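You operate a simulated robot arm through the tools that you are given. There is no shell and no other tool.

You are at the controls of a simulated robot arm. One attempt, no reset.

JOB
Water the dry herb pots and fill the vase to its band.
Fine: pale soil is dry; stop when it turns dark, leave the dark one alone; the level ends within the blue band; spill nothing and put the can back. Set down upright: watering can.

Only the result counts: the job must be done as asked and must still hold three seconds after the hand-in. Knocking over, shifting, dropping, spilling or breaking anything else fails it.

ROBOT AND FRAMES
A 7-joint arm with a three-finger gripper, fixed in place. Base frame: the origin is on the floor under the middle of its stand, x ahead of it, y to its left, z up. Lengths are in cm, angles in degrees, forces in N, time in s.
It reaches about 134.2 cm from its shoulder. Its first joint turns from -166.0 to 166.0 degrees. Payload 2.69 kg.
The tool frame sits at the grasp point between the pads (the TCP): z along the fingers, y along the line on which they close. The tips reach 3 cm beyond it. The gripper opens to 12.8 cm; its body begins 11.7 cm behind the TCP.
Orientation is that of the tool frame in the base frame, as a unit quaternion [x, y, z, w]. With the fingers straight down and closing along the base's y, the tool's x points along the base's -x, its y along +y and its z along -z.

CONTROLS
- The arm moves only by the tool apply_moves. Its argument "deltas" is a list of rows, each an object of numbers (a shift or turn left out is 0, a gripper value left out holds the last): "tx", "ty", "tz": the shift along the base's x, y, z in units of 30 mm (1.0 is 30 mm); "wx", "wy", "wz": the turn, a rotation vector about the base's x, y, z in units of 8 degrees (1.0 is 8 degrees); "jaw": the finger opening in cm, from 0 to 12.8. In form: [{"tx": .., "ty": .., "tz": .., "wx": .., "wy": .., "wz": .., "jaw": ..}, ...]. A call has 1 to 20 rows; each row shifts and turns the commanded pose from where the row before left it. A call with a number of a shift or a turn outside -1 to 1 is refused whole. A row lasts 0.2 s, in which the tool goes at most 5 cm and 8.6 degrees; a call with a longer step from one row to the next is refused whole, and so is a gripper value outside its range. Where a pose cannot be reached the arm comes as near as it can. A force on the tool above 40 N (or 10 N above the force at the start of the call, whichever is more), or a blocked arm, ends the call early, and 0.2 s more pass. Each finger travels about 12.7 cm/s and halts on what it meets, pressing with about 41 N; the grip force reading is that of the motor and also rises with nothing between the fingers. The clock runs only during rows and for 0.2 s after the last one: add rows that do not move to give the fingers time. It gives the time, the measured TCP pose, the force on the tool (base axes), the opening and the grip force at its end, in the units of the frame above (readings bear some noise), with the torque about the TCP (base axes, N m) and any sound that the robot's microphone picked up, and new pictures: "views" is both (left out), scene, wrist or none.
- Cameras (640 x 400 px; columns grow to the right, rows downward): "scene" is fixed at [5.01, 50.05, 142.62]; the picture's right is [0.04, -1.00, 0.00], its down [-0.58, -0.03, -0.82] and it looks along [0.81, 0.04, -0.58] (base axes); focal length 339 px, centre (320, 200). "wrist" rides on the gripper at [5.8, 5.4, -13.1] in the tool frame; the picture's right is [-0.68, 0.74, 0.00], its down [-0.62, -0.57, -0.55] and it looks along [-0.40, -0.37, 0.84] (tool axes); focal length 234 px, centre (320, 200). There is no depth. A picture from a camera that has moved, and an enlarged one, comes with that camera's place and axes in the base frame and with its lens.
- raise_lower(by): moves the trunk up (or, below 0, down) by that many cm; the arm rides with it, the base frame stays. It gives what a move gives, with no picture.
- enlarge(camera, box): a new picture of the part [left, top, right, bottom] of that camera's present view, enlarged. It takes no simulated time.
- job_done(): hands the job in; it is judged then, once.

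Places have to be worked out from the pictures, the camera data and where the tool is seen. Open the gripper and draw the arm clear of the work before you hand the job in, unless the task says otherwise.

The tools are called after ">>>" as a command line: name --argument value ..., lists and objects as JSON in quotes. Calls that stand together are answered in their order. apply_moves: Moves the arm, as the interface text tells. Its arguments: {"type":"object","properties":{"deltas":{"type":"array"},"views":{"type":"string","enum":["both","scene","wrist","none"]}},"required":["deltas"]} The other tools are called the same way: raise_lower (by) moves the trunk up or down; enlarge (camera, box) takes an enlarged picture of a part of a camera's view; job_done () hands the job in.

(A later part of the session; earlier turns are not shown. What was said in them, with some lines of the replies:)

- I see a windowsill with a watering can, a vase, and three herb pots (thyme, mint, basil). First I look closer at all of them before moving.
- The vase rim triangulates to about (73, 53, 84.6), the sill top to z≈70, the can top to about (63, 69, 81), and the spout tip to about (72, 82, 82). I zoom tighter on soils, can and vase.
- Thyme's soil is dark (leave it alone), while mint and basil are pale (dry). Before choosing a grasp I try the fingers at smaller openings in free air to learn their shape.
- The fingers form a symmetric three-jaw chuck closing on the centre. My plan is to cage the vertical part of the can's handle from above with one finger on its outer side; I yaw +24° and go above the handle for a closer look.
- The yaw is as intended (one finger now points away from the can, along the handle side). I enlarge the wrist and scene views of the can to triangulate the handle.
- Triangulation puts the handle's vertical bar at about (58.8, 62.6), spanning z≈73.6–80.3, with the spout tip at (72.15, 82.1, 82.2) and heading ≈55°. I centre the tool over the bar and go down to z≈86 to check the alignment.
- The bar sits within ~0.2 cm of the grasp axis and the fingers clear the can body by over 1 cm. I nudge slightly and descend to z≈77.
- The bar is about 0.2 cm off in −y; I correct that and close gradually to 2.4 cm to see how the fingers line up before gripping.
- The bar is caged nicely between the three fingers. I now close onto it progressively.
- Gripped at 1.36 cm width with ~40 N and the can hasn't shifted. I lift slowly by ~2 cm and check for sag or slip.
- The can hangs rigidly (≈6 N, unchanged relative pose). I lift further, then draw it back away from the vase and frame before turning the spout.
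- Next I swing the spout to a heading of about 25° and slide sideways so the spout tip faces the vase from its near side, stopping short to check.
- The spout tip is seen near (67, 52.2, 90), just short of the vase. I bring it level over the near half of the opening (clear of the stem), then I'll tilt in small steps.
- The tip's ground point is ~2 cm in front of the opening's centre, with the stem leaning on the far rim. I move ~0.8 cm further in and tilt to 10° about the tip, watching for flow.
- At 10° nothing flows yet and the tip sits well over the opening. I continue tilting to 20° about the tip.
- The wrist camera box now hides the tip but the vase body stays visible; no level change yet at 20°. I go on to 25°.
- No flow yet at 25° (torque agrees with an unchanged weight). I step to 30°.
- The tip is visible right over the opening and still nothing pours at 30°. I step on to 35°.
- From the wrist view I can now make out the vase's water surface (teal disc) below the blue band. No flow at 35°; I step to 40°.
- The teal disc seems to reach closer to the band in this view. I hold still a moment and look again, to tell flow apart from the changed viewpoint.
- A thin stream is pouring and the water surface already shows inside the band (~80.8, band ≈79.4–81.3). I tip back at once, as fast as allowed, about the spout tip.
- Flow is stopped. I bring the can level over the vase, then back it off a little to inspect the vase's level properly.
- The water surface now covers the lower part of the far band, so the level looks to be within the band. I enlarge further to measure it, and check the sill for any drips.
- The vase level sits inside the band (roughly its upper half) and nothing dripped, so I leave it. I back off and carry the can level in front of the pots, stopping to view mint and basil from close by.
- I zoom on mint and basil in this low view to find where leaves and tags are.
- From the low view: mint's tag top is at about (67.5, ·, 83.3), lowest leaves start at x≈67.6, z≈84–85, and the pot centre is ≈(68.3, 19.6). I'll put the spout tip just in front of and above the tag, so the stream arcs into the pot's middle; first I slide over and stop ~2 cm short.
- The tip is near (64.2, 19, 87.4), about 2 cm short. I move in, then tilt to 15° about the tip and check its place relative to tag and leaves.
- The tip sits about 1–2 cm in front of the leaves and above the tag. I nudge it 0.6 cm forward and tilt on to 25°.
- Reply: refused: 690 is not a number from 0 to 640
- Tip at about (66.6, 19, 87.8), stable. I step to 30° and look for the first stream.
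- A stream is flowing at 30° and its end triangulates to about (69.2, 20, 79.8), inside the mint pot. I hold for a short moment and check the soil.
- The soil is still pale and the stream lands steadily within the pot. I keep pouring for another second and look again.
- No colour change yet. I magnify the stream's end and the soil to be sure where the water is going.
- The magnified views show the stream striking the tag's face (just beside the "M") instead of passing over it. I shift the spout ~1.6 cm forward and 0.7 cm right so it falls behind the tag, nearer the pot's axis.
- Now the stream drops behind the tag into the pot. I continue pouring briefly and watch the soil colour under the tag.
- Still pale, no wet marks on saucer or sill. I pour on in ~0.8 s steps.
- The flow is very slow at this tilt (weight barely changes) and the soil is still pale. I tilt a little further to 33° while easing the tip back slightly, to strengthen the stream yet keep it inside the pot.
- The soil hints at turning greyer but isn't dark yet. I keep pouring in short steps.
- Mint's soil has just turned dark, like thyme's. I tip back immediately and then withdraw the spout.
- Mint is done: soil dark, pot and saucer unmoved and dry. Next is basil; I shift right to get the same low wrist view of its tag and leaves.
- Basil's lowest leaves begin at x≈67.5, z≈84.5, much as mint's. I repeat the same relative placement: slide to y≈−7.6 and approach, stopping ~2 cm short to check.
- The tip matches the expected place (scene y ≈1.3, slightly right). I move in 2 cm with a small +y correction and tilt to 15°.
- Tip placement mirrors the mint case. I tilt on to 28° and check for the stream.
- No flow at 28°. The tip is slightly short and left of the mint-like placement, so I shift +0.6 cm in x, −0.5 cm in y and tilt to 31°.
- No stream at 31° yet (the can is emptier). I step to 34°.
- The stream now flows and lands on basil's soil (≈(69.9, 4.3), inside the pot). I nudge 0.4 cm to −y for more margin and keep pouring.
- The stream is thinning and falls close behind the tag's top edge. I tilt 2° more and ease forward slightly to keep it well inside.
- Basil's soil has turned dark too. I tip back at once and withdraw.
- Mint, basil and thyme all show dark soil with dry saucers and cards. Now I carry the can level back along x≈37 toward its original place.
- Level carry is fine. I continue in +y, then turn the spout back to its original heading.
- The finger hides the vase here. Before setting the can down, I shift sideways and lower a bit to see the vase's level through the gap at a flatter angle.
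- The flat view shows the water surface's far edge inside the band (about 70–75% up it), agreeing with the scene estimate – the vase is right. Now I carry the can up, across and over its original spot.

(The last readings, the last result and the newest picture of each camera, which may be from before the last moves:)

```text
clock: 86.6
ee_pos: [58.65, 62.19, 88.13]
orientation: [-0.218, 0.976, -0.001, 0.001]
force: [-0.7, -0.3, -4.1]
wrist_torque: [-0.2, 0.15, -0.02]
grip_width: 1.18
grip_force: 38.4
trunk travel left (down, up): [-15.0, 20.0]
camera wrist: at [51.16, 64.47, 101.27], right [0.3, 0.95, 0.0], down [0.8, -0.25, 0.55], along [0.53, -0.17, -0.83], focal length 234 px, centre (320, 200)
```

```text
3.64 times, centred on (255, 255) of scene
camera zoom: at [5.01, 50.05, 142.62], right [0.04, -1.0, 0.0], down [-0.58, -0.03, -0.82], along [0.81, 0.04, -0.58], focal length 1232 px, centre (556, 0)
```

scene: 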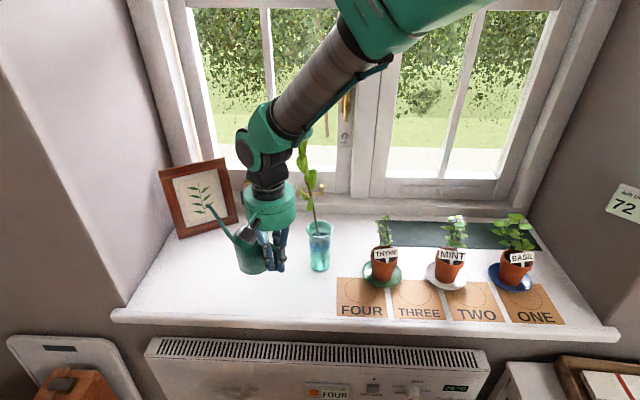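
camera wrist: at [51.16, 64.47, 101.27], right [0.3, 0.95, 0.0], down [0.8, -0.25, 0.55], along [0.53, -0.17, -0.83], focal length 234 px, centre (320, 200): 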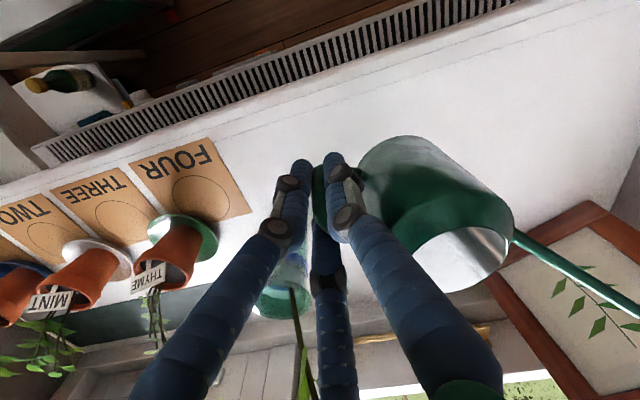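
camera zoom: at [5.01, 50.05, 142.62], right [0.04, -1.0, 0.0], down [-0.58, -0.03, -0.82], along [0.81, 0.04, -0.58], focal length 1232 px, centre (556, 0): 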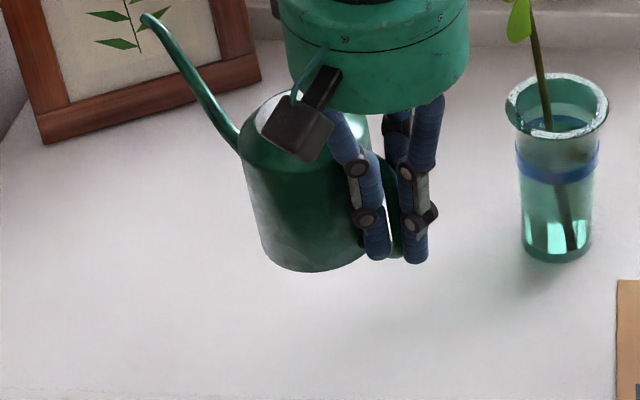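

Relative to the first grip the can has settled slightly (about 2–2.5° nose-down, ~3.5° yaw, ~0.7 cm toward the palm). I correct these with a small counter-rotation and shift, then descend to just above the sill.

>>> apply_moves --deltas '[{"tx": 0.07, "ty": 0.1, "wx": 0.12, "wy": -0.09, "wz": 0.22}, {"tx": 0.07, "ty": 0.1, "wx": 0.12, "wy": -0.09, "wz": 0.22}, {}, {}]' --views "both"

>>> enlarge --camera "scene" --box '[200, 200, 310, 310]'

```text
clock: 87.6
ee_pos: [59.14, 62.81, 88.1]
orientation: [-0.248, 0.969, 0.013, 0.017]
force: [0.3, 1.2, -2.9]
wrist_torque: [-0.22, 0.13, -0.01]
grip_width: 1.16
grip_force: 38.5
trunk travel left (down, up): [-15.0, 20.0]
camera wrist: at [51.13, 64.15, 101.18], right [0.24, 0.97, 0.04], down [0.8, -0.22, 0.56], along [0.55, -0.1, -0.83], focal length 234 px, centre (320, 200)
```

scene: 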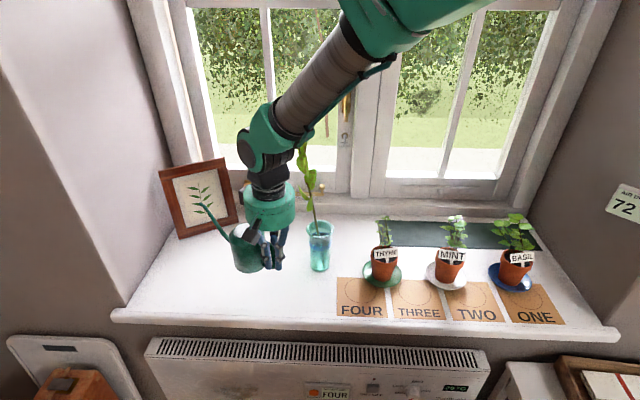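
wrist: 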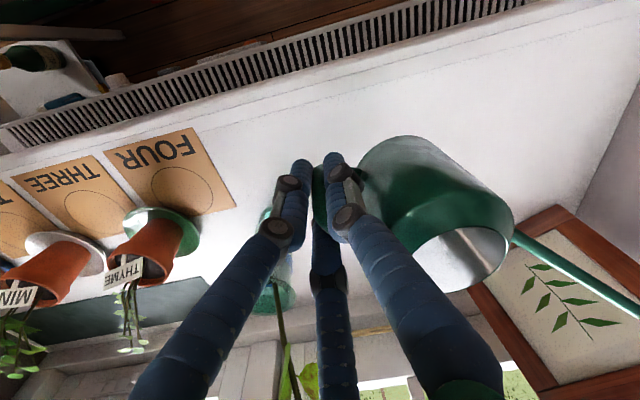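

```text
3.64 times, centred on (255, 255) of scene
camera zoom: at [5.01, 50.05, 142.62], right [0.04, -1.0, 0.0], down [-0.58, -0.03, -0.82], along [0.81, 0.04, -0.58], focal length 1232 px, centre (556, 0)
```

zoom: 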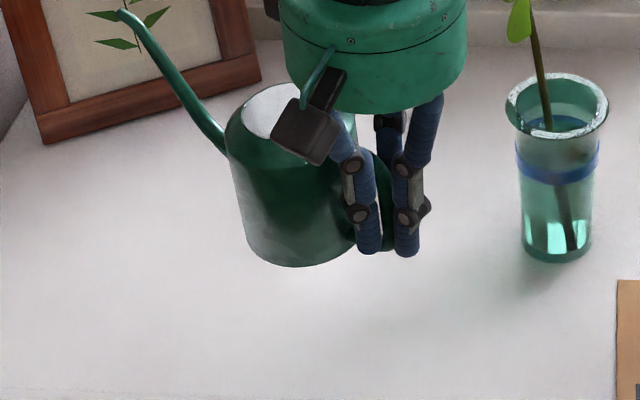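

The can now stands vertical with the spout tip back at its original line. I descend to z≈78.2, just above contact.

>>> apply_moves --deltas '[{"tz": -0.5}, {"tz": -0.6}, {"tz": -0.6}, {"tz": -0.6}, {"tz": -0.5}, {"tz": -0.3}, {"tz": -0.2}, {}, {}]' --views "both"

>>> enlarge --camera "scene" --box '[210, 208, 310, 308]'

```text
clock: 89.6
ee_pos: [59.03, 62.78, 78.41]
orientation: [-0.249, 0.968, 0.013, 0.016]
force: [0.2, -0.2, -4.3]
wrist_torque: [-0.24, 0.15, -0.01]
grip_width: 1.15
grip_force: 38.6
trunk travel left (down, up): [-15.0, 20.0]
camera wrist: at [51.05, 64.21, 91.31], right [0.24, 0.97, 0.04], down [0.8, -0.22, 0.56], along [0.55, -0.1, -0.83], focal length 234 px, centre (320, 200)
```

scene: 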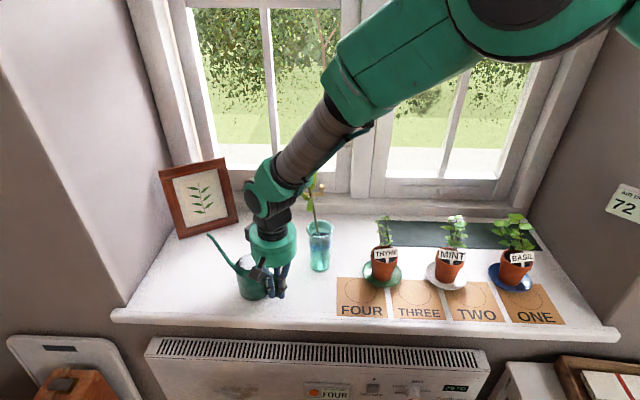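
wrist: 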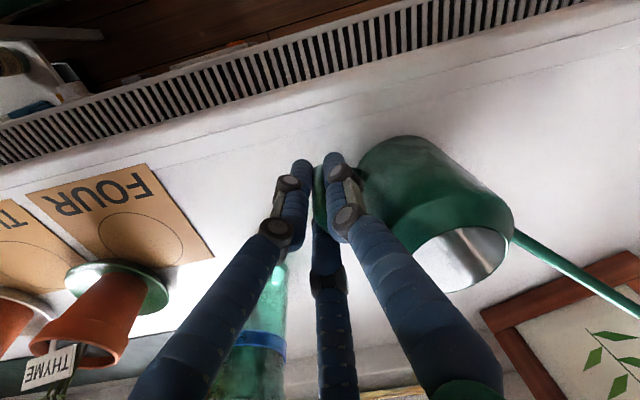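

```text
4.00 times, centred on (260, 258) of scene
camera zoom: at [5.01, 50.05, 142.62], right [0.04, -1.0, 0.0], down [-0.58, -0.03, -0.82], along [0.81, 0.04, -0.58], focal length 1355 px, centre (560, -32)
```

zoom: 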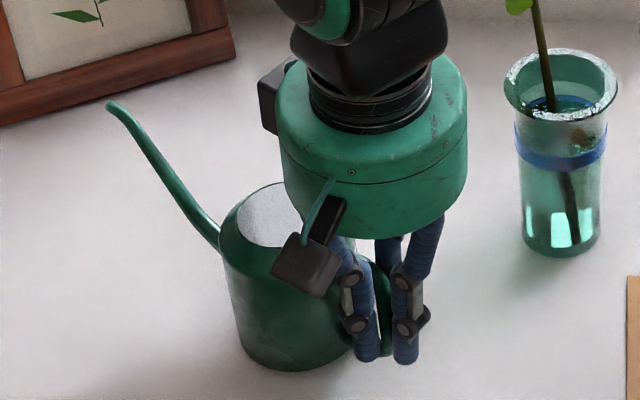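

The yaw fix was a bit too much (tip ~1.3 cm left of the original line). I turn back ~2°, shift by (+0.6, −0.45) cm, and check against the original picture.

>>> apply_moves --deltas '[{"tx": 0.1, "ty": -0.08, "wz": -0.13}, {"tx": 0.1, "ty": -0.07, "wz": -0.13}, {}, {}]' --views "scene"

>>> enlarge --camera "scene" --box '[210, 208, 310, 308]'

>>> enlarge --camera "scene" --box '[210, 228, 290, 308]'

```text
clock: 90.6
ee_pos: [59.65, 62.55, 78.35]
orientation: [-0.23, 0.973, 0.012, 0.017]
force: [-0.6, 0.0, -3.0]
wrist_torque: [-0.19, 0.16, 0.01]
grip_width: 1.18
grip_force: 39.2
trunk travel left (down, up): [-15.0, 20.0]
```

scene: 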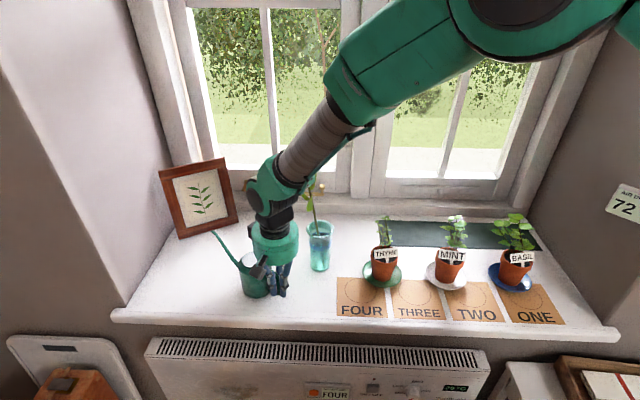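

```text
4.00 times, centred on (260, 258) of scene
camera zoom: at [5.01, 50.05, 142.62], right [0.04, -1.0, 0.0], down [-0.58, -0.03, -0.82], along [0.81, 0.04, -0.58], focal length 1355 px, centre (560, -32)
```

zoom: 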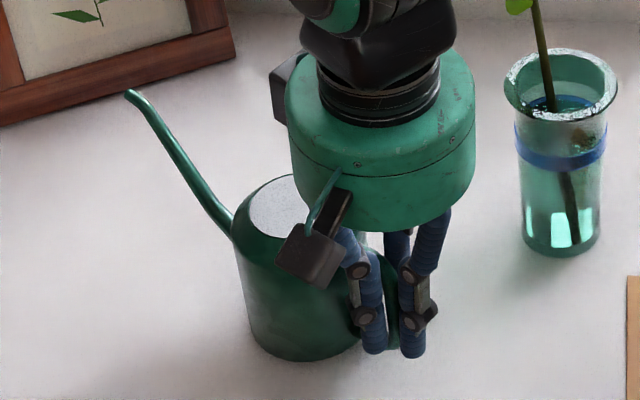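

```text
5.00 times, centred on (250, 268) of scene
camera zoom: at [5.01, 50.05, 142.62], right [0.04, -1.0, 0.0], down [-0.58, -0.03, -0.82], along [0.81, 0.04, -0.58], focal length 1694 px, centre (670, -140)
```

zoom: 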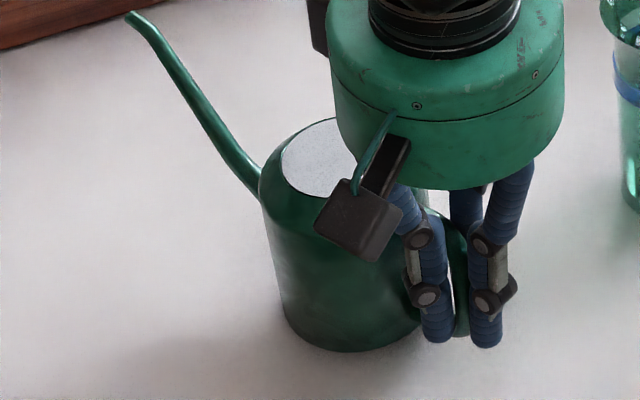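

The can is now aligned with its original place, hovering ~1.2 cm. I lower slowly, watching the force.

>>> apply_moves --deltas '[{"tz": -0.1}, {"tz": -0.1}, {"tz": -0.1}, {"tz": -0.05}, {}, {}]' --views "none"

>>> apply_moves --deltas '[{"tz": -0.03}, {}]' --views "none"

```text
clock: 92.0
ee_pos: [59.68, 62.5, 77.62]
orientation: [-0.229, 0.973, 0.015, 0.02]
force: [3.8, -6.0, 34.6]
wrist_torque: [2.16, -0.4, -0.21]
grip_width: 1.14
grip_force: 38.1
trunk travel left (down, up): [-15.0, 20.0]
```

```text
clock: 92.7
ee_pos: [59.95, 62.56, 77.57]
orientation: [-0.231, 0.973, 0.015, 0.021]
force: [1.4, 3.1, 8.6]
wrist_torque: [0.51, -0.14, -0.1]
grip_width: 1.13
grip_force: 38.3
trunk travel left (down, up): [-15.0, 20.0]
stopped in row 2: the force on the tool passed its limit at 47 N (the readings are from after the stop); the commanded pose is now the measured one
```

Contact: the can is on the sill (force now 8.6 N up). I look before releasing.

>>> enlarge --camera "scene" --box '[210, 228, 290, 308]'

>>> enlarge --camera "wrist" --box '[240, 110, 540, 330]'

```text
5.00 times, centred on (250, 268) of scene
camera zoom: at [5.01, 50.05, 142.62], right [0.04, -1.0, 0.0], down [-0.58, -0.03, -0.82], along [0.81, 0.04, -0.58], focal length 1694 px, centre (670, -140)
```

zoom: 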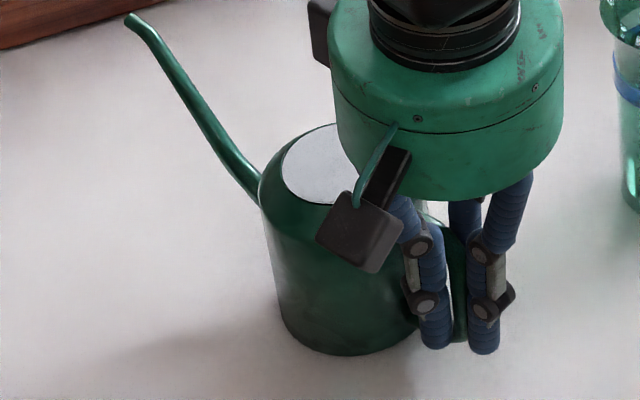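

```text
1.82 times, centred on (390, 220) of wrist
camera zoom: at [51.84, 64.19, 90.44], right [0.27, 0.96, 0.05], down [0.79, -0.25, 0.57], along [0.56, -0.12, -0.82], focal length 426 px, centre (193, 164)
```

zoom: 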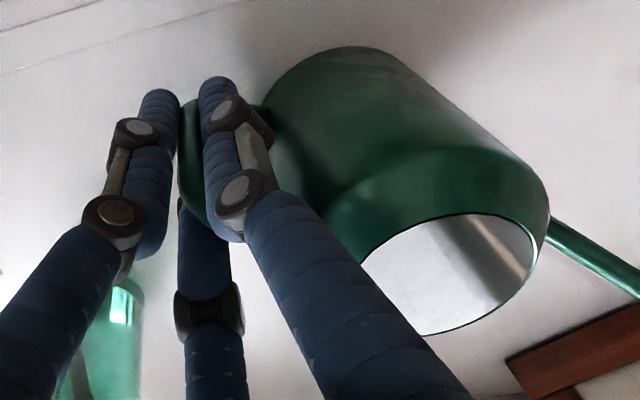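

Contact is made with an edge leading slightly; the image shows the can upright within about a degree or two. I release gently so it settles flat.

>>> apply_moves --deltas '[{"jaw": 1.1}, {"jaw": 1.2}, {"jaw": 1.3}, {"jaw": 1.4}, {"jaw": 1.6}, {"jaw": 1.8}, {"jaw": 2.0}, {"jaw": 2.3}, {"jaw": 2.6}, {}]' --views "both"

>>> enlarge --camera "scene" --box '[210, 228, 290, 308]'

>>> enlarge --camera "wrist" --box '[240, 110, 540, 330]'

```text
clock: 94.9
ee_pos: [59.75, 62.56, 77.34]
orientation: [-0.23, 0.973, 0.013, 0.019]
force: [0.2, 0.3, -0.1]
wrist_torque: [0.01, 0.01, -0.02]
grip_width: 2.59
grip_force: 0.0
trunk travel left (down, up): [-15.0, 20.0]
camera wrist: at [51.78, 64.12, 90.27], right [0.27, 0.96, 0.04], down [0.79, -0.25, 0.56], along [0.55, -0.12, -0.82], focal length 234 px, centre (320, 200)
```

scene: 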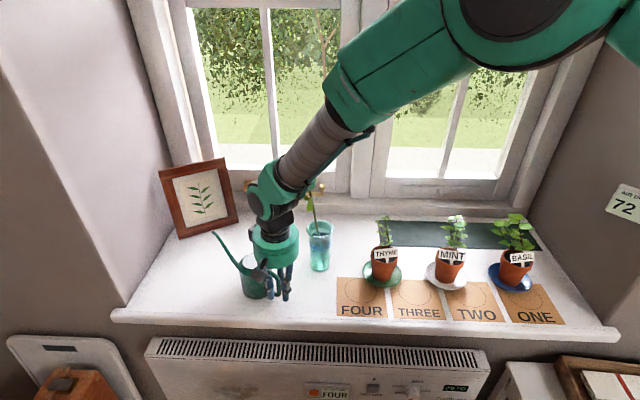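
wrist: 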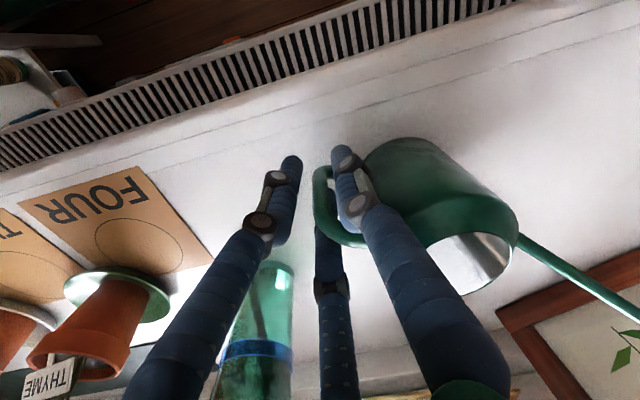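

```text
5.00 times, centred on (250, 268) of scene
camera zoom: at [5.01, 50.05, 142.62], right [0.04, -1.0, 0.0], down [-0.58, -0.03, -0.82], along [0.81, 0.04, -0.58], focal length 1694 px, centre (670, -140)
```

zoom: 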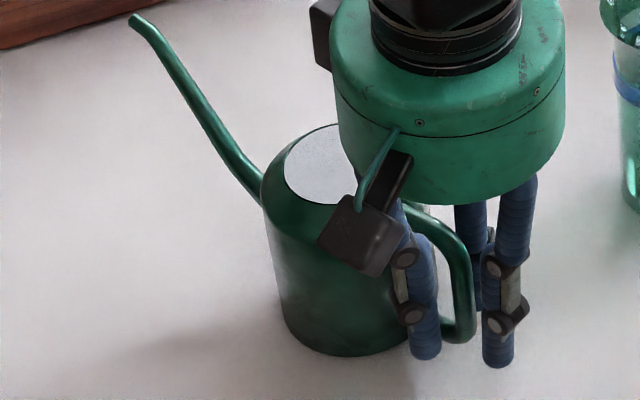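

```text
1.82 times, centred on (390, 220) of wrist
camera zoom: at [51.78, 64.12, 90.27], right [0.27, 0.96, 0.04], down [0.79, -0.25, 0.56], along [0.55, -0.12, -0.82], focal length 426 px, centre (193, 164)
```

zoom: 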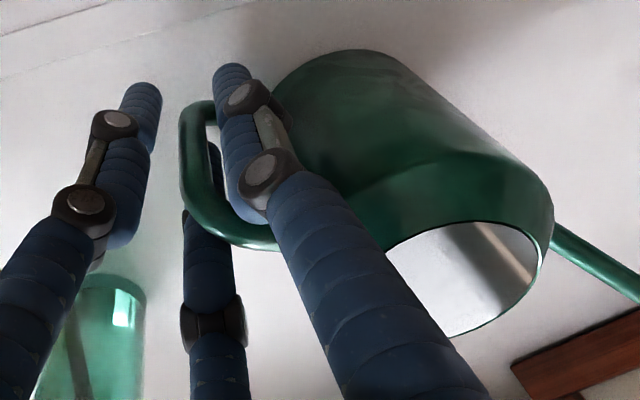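

The can stands free and upright, within ~1 cm of where it stood. I open a little more (keeping clear of the body) and lift straight up.

>>> apply_moves --deltas '[{"jaw": 2.9}, {"jaw": 3.2}, {"jaw": 3.2}]' --views "wrist"

>>> enlarge --camera "wrist" --box '[260, 120, 420, 240]'

```text
clock: 95.7
ee_pos: [59.81, 62.57, 77.26]
orientation: [-0.229, 0.973, 0.013, 0.019]
force: [0.5, 0.5, -0.6]
wrist_torque: [0.0, 0.01, -0.01]
grip_width: 3.2
grip_force: 0.1
trunk travel left (down, up): [-15.0, 20.0]
camera wrist: at [51.78, 64.12, 90.27], right [0.27, 0.96, 0.04], down [0.79, -0.25, 0.56], along [0.55, -0.12, -0.82], focal length 234 px, centre (320, 200)
```

wrist: 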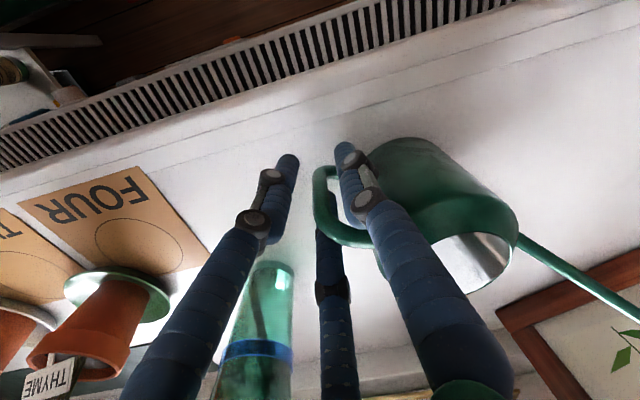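

```text
3.33 times, centred on (340, 180) of wrist
camera zoom: at [51.78, 64.12, 90.27], right [0.27, 0.96, 0.04], down [0.79, -0.25, 0.56], along [0.55, -0.12, -0.82], focal length 781 px, centre (253, 267)
```

zoom: 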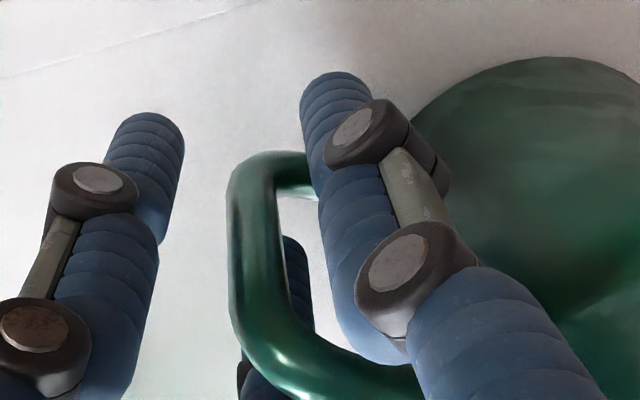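

Clear on all sides. I lift straight up slowly.

>>> apply_moves --deltas '[{"tz": 0.15, "jaw": 3.6}, {"tz": 0.2}, {"tz": 0.3}, {"tz": 0.3}, {"tz": 0.4}, {"tz": 0.4}, {"tz": 0.5}, {"tz": 0.5}, {"tz": 0.6}, {"tz": 0.6}, {}]' --views "both"

>>> enlarge --camera "scene" --box '[210, 228, 290, 308]'

```text
clock: 98.1
ee_pos: [59.83, 62.52, 89.23]
orientation: [-0.23, 0.973, 0.014, 0.02]
force: [0.2, -0.6, 0.5]
wrist_torque: [0.04, -0.02, 0.0]
grip_width: 3.6
grip_force: 0.0
trunk travel left (down, up): [-15.0, 20.0]
camera wrist: at [51.72, 64.1, 102.18], right [0.27, 0.96, 0.04], down [0.79, -0.25, 0.56], along [0.55, -0.12, -0.82], focal length 234 px, centre (320, 200)
```

scene: 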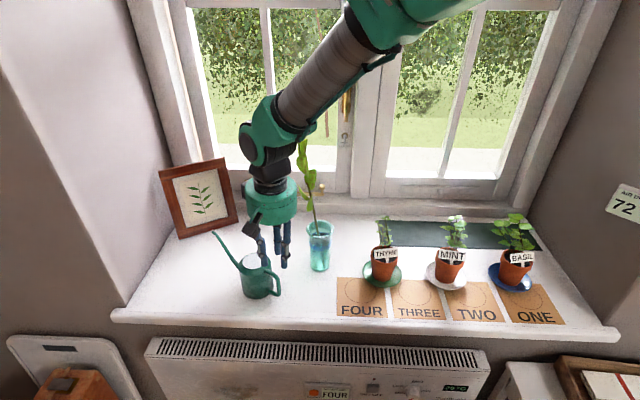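
wrist: 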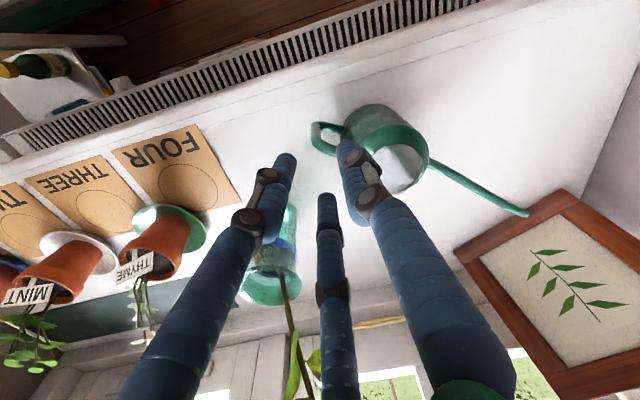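

```text
5.00 times, centred on (250, 268) of scene
camera zoom: at [5.01, 50.05, 142.62], right [0.04, -1.0, 0.0], down [-0.58, -0.03, -0.82], along [0.81, 0.04, -0.58], focal length 1694 px, centre (670, -140)
```

zoom: 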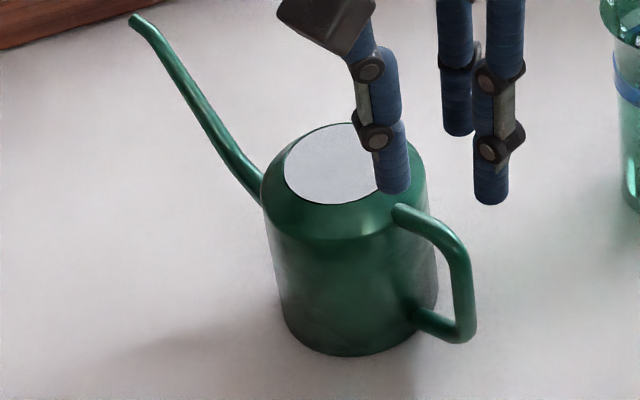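

The can is standing on its own, upright. I draw the arm up and back, open the gripper, and take a final look at everything.

>>> apply_moves --deltas '[{"tz": 0.7, "tx": -0.3}, {"tz": 0.8, "tx": -0.5}, {"tz": 0.8, "tx": -0.6}, {"tz": 0.8, "tx": -0.6, "wx": -0.12, "wy": 0.09}, {"tz": 0.8, "tx": -0.6, "wx": -0.12, "wy": 0.09}, {"tz": 0.8, "tx": -0.6}, {"tz": 0.8, "tx": -0.6}, {"tz": 0.6, "tx": -0.6, "jaw": 8}, {"tx": -0.6, "ty": -0.3, "jaw": 12}, {"tx": -0.5, "ty": -0.5}, {"ty": -0.6}, {"ty": -0.6}, {"ty": -0.5}, {}, {}]' --views "both"

>>> enlarge --camera "scene" --box '[200, 200, 360, 310]'

>>> enlarge --camera "scene" --box '[350, 205, 560, 335]'

>>> enlarge --camera "scene" --box '[304, 216, 340, 252]'

```text
clock: 101.3
ee_pos: [43.1, 54.96, 107.31]
orientation: [-0.23, 0.973, 0.001, 0.002]
force: [-0.6, 0.9, 0.3]
wrist_torque: [0.02, -0.01, -0.06]
grip_width: 12.02
grip_force: 0.1
trunk travel left (down, up): [-15.0, 20.0]
camera wrist: at [35.46, 56.95, 120.46], right [0.28, 0.96, 0.0], down [0.8, -0.23, 0.55], along [0.53, -0.15, -0.83], focal length 234 px, centre (320, 200)
```

scene: 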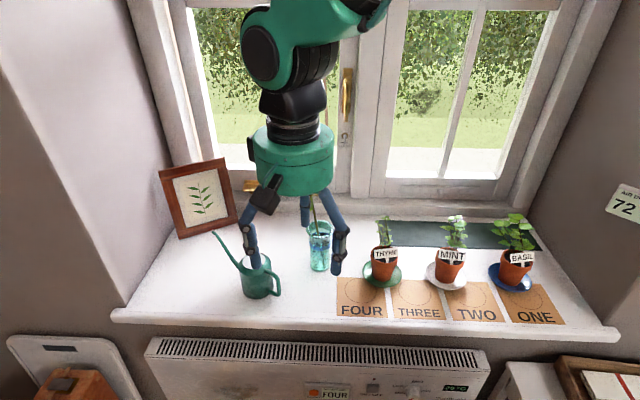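
wrist: 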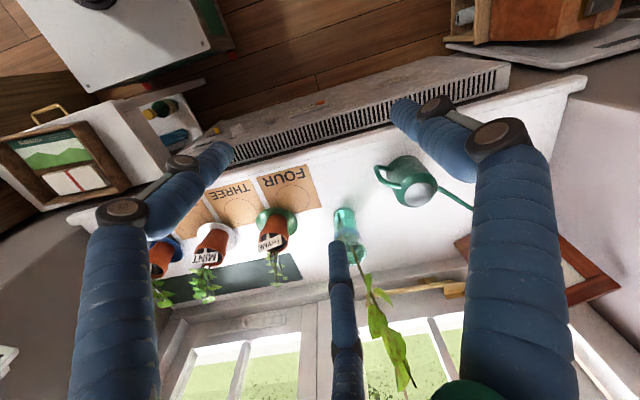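

```text
3.64 times, centred on (280, 255) of scene
camera zoom: at [5.01, 50.05, 142.62], right [0.04, -1.0, 0.0], down [-0.58, -0.03, -0.82], along [0.81, 0.04, -0.58], focal length 1232 px, centre (466, 0)
```

zoom: 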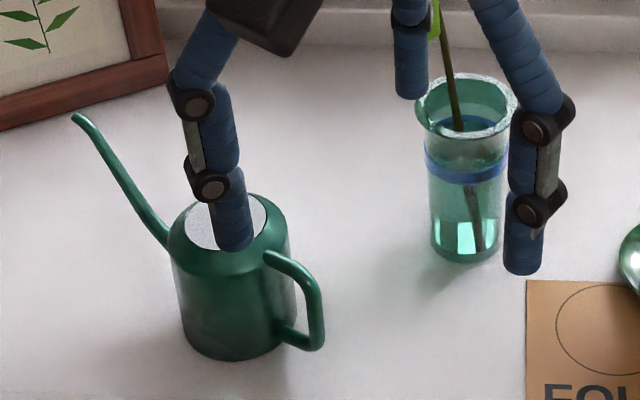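

```text
3.05 times, centred on (455, 270) of scene
camera zoom: at [5.01, 50.05, 142.62], right [0.04, -1.0, 0.0], down [-0.58, -0.03, -0.82], along [0.81, 0.04, -0.58], focal length 1033 px, centre (-91, -13)
```

zoom: 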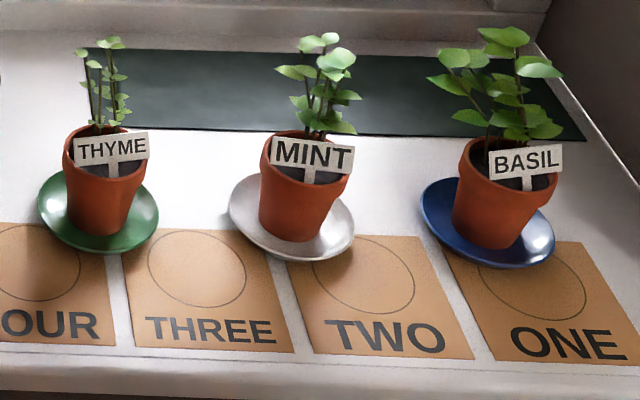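

```text
11.11 times, centred on (322, 234) of scene
camera zoom: at [5.01, 50.05, 142.62], right [0.04, -1.0, 0.0], down [-0.58, -0.03, -0.82], along [0.81, 0.04, -0.58], focal length 3765 px, centre (298, -178)
```

zoom: 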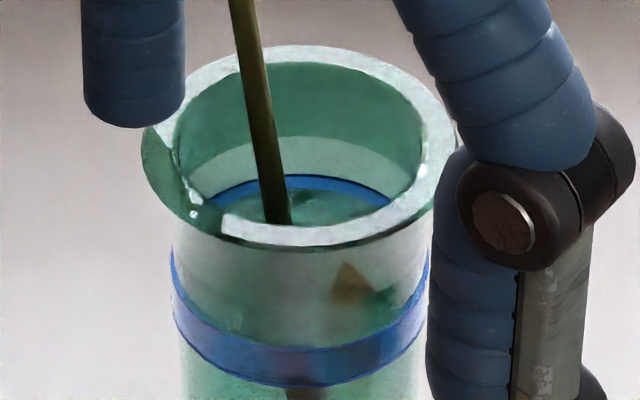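

All pots show dark soil, the vase level sits in the band, the sill, saucers and cards are dry and undisturbed, and the can stands upright about 1 cm from its original spot with the arm clear and open. I hand the job in.

>>> job_done

```text
The job is handed in.
```

The job is handed in. Mint and basil are watered, thyme was left alone, the vase is filled into its blue band, and the watering can is back on the sill.

- **Pots:** I stopped pouring on mint and basil as soon as their soil turned dark. Thyme was already dark. The saucers and cards look dry and unmoved.
- **Vase:** From two camera angles the water sits about 70–75% of the way up the band. I could not measure it more exactly than that.
- **Mint pour:** For the first two seconds or so the stream hit the name tag instead of the soil, until I moved the spout. I saw no water outside the pot, but I can't rule out a small amount splashing off the tag.
- **Can:** It is upright and about 1 cm from where it started, a little closer to the window. I judged that close enough and did not move it again.

The gripper is open and clear of the sill.
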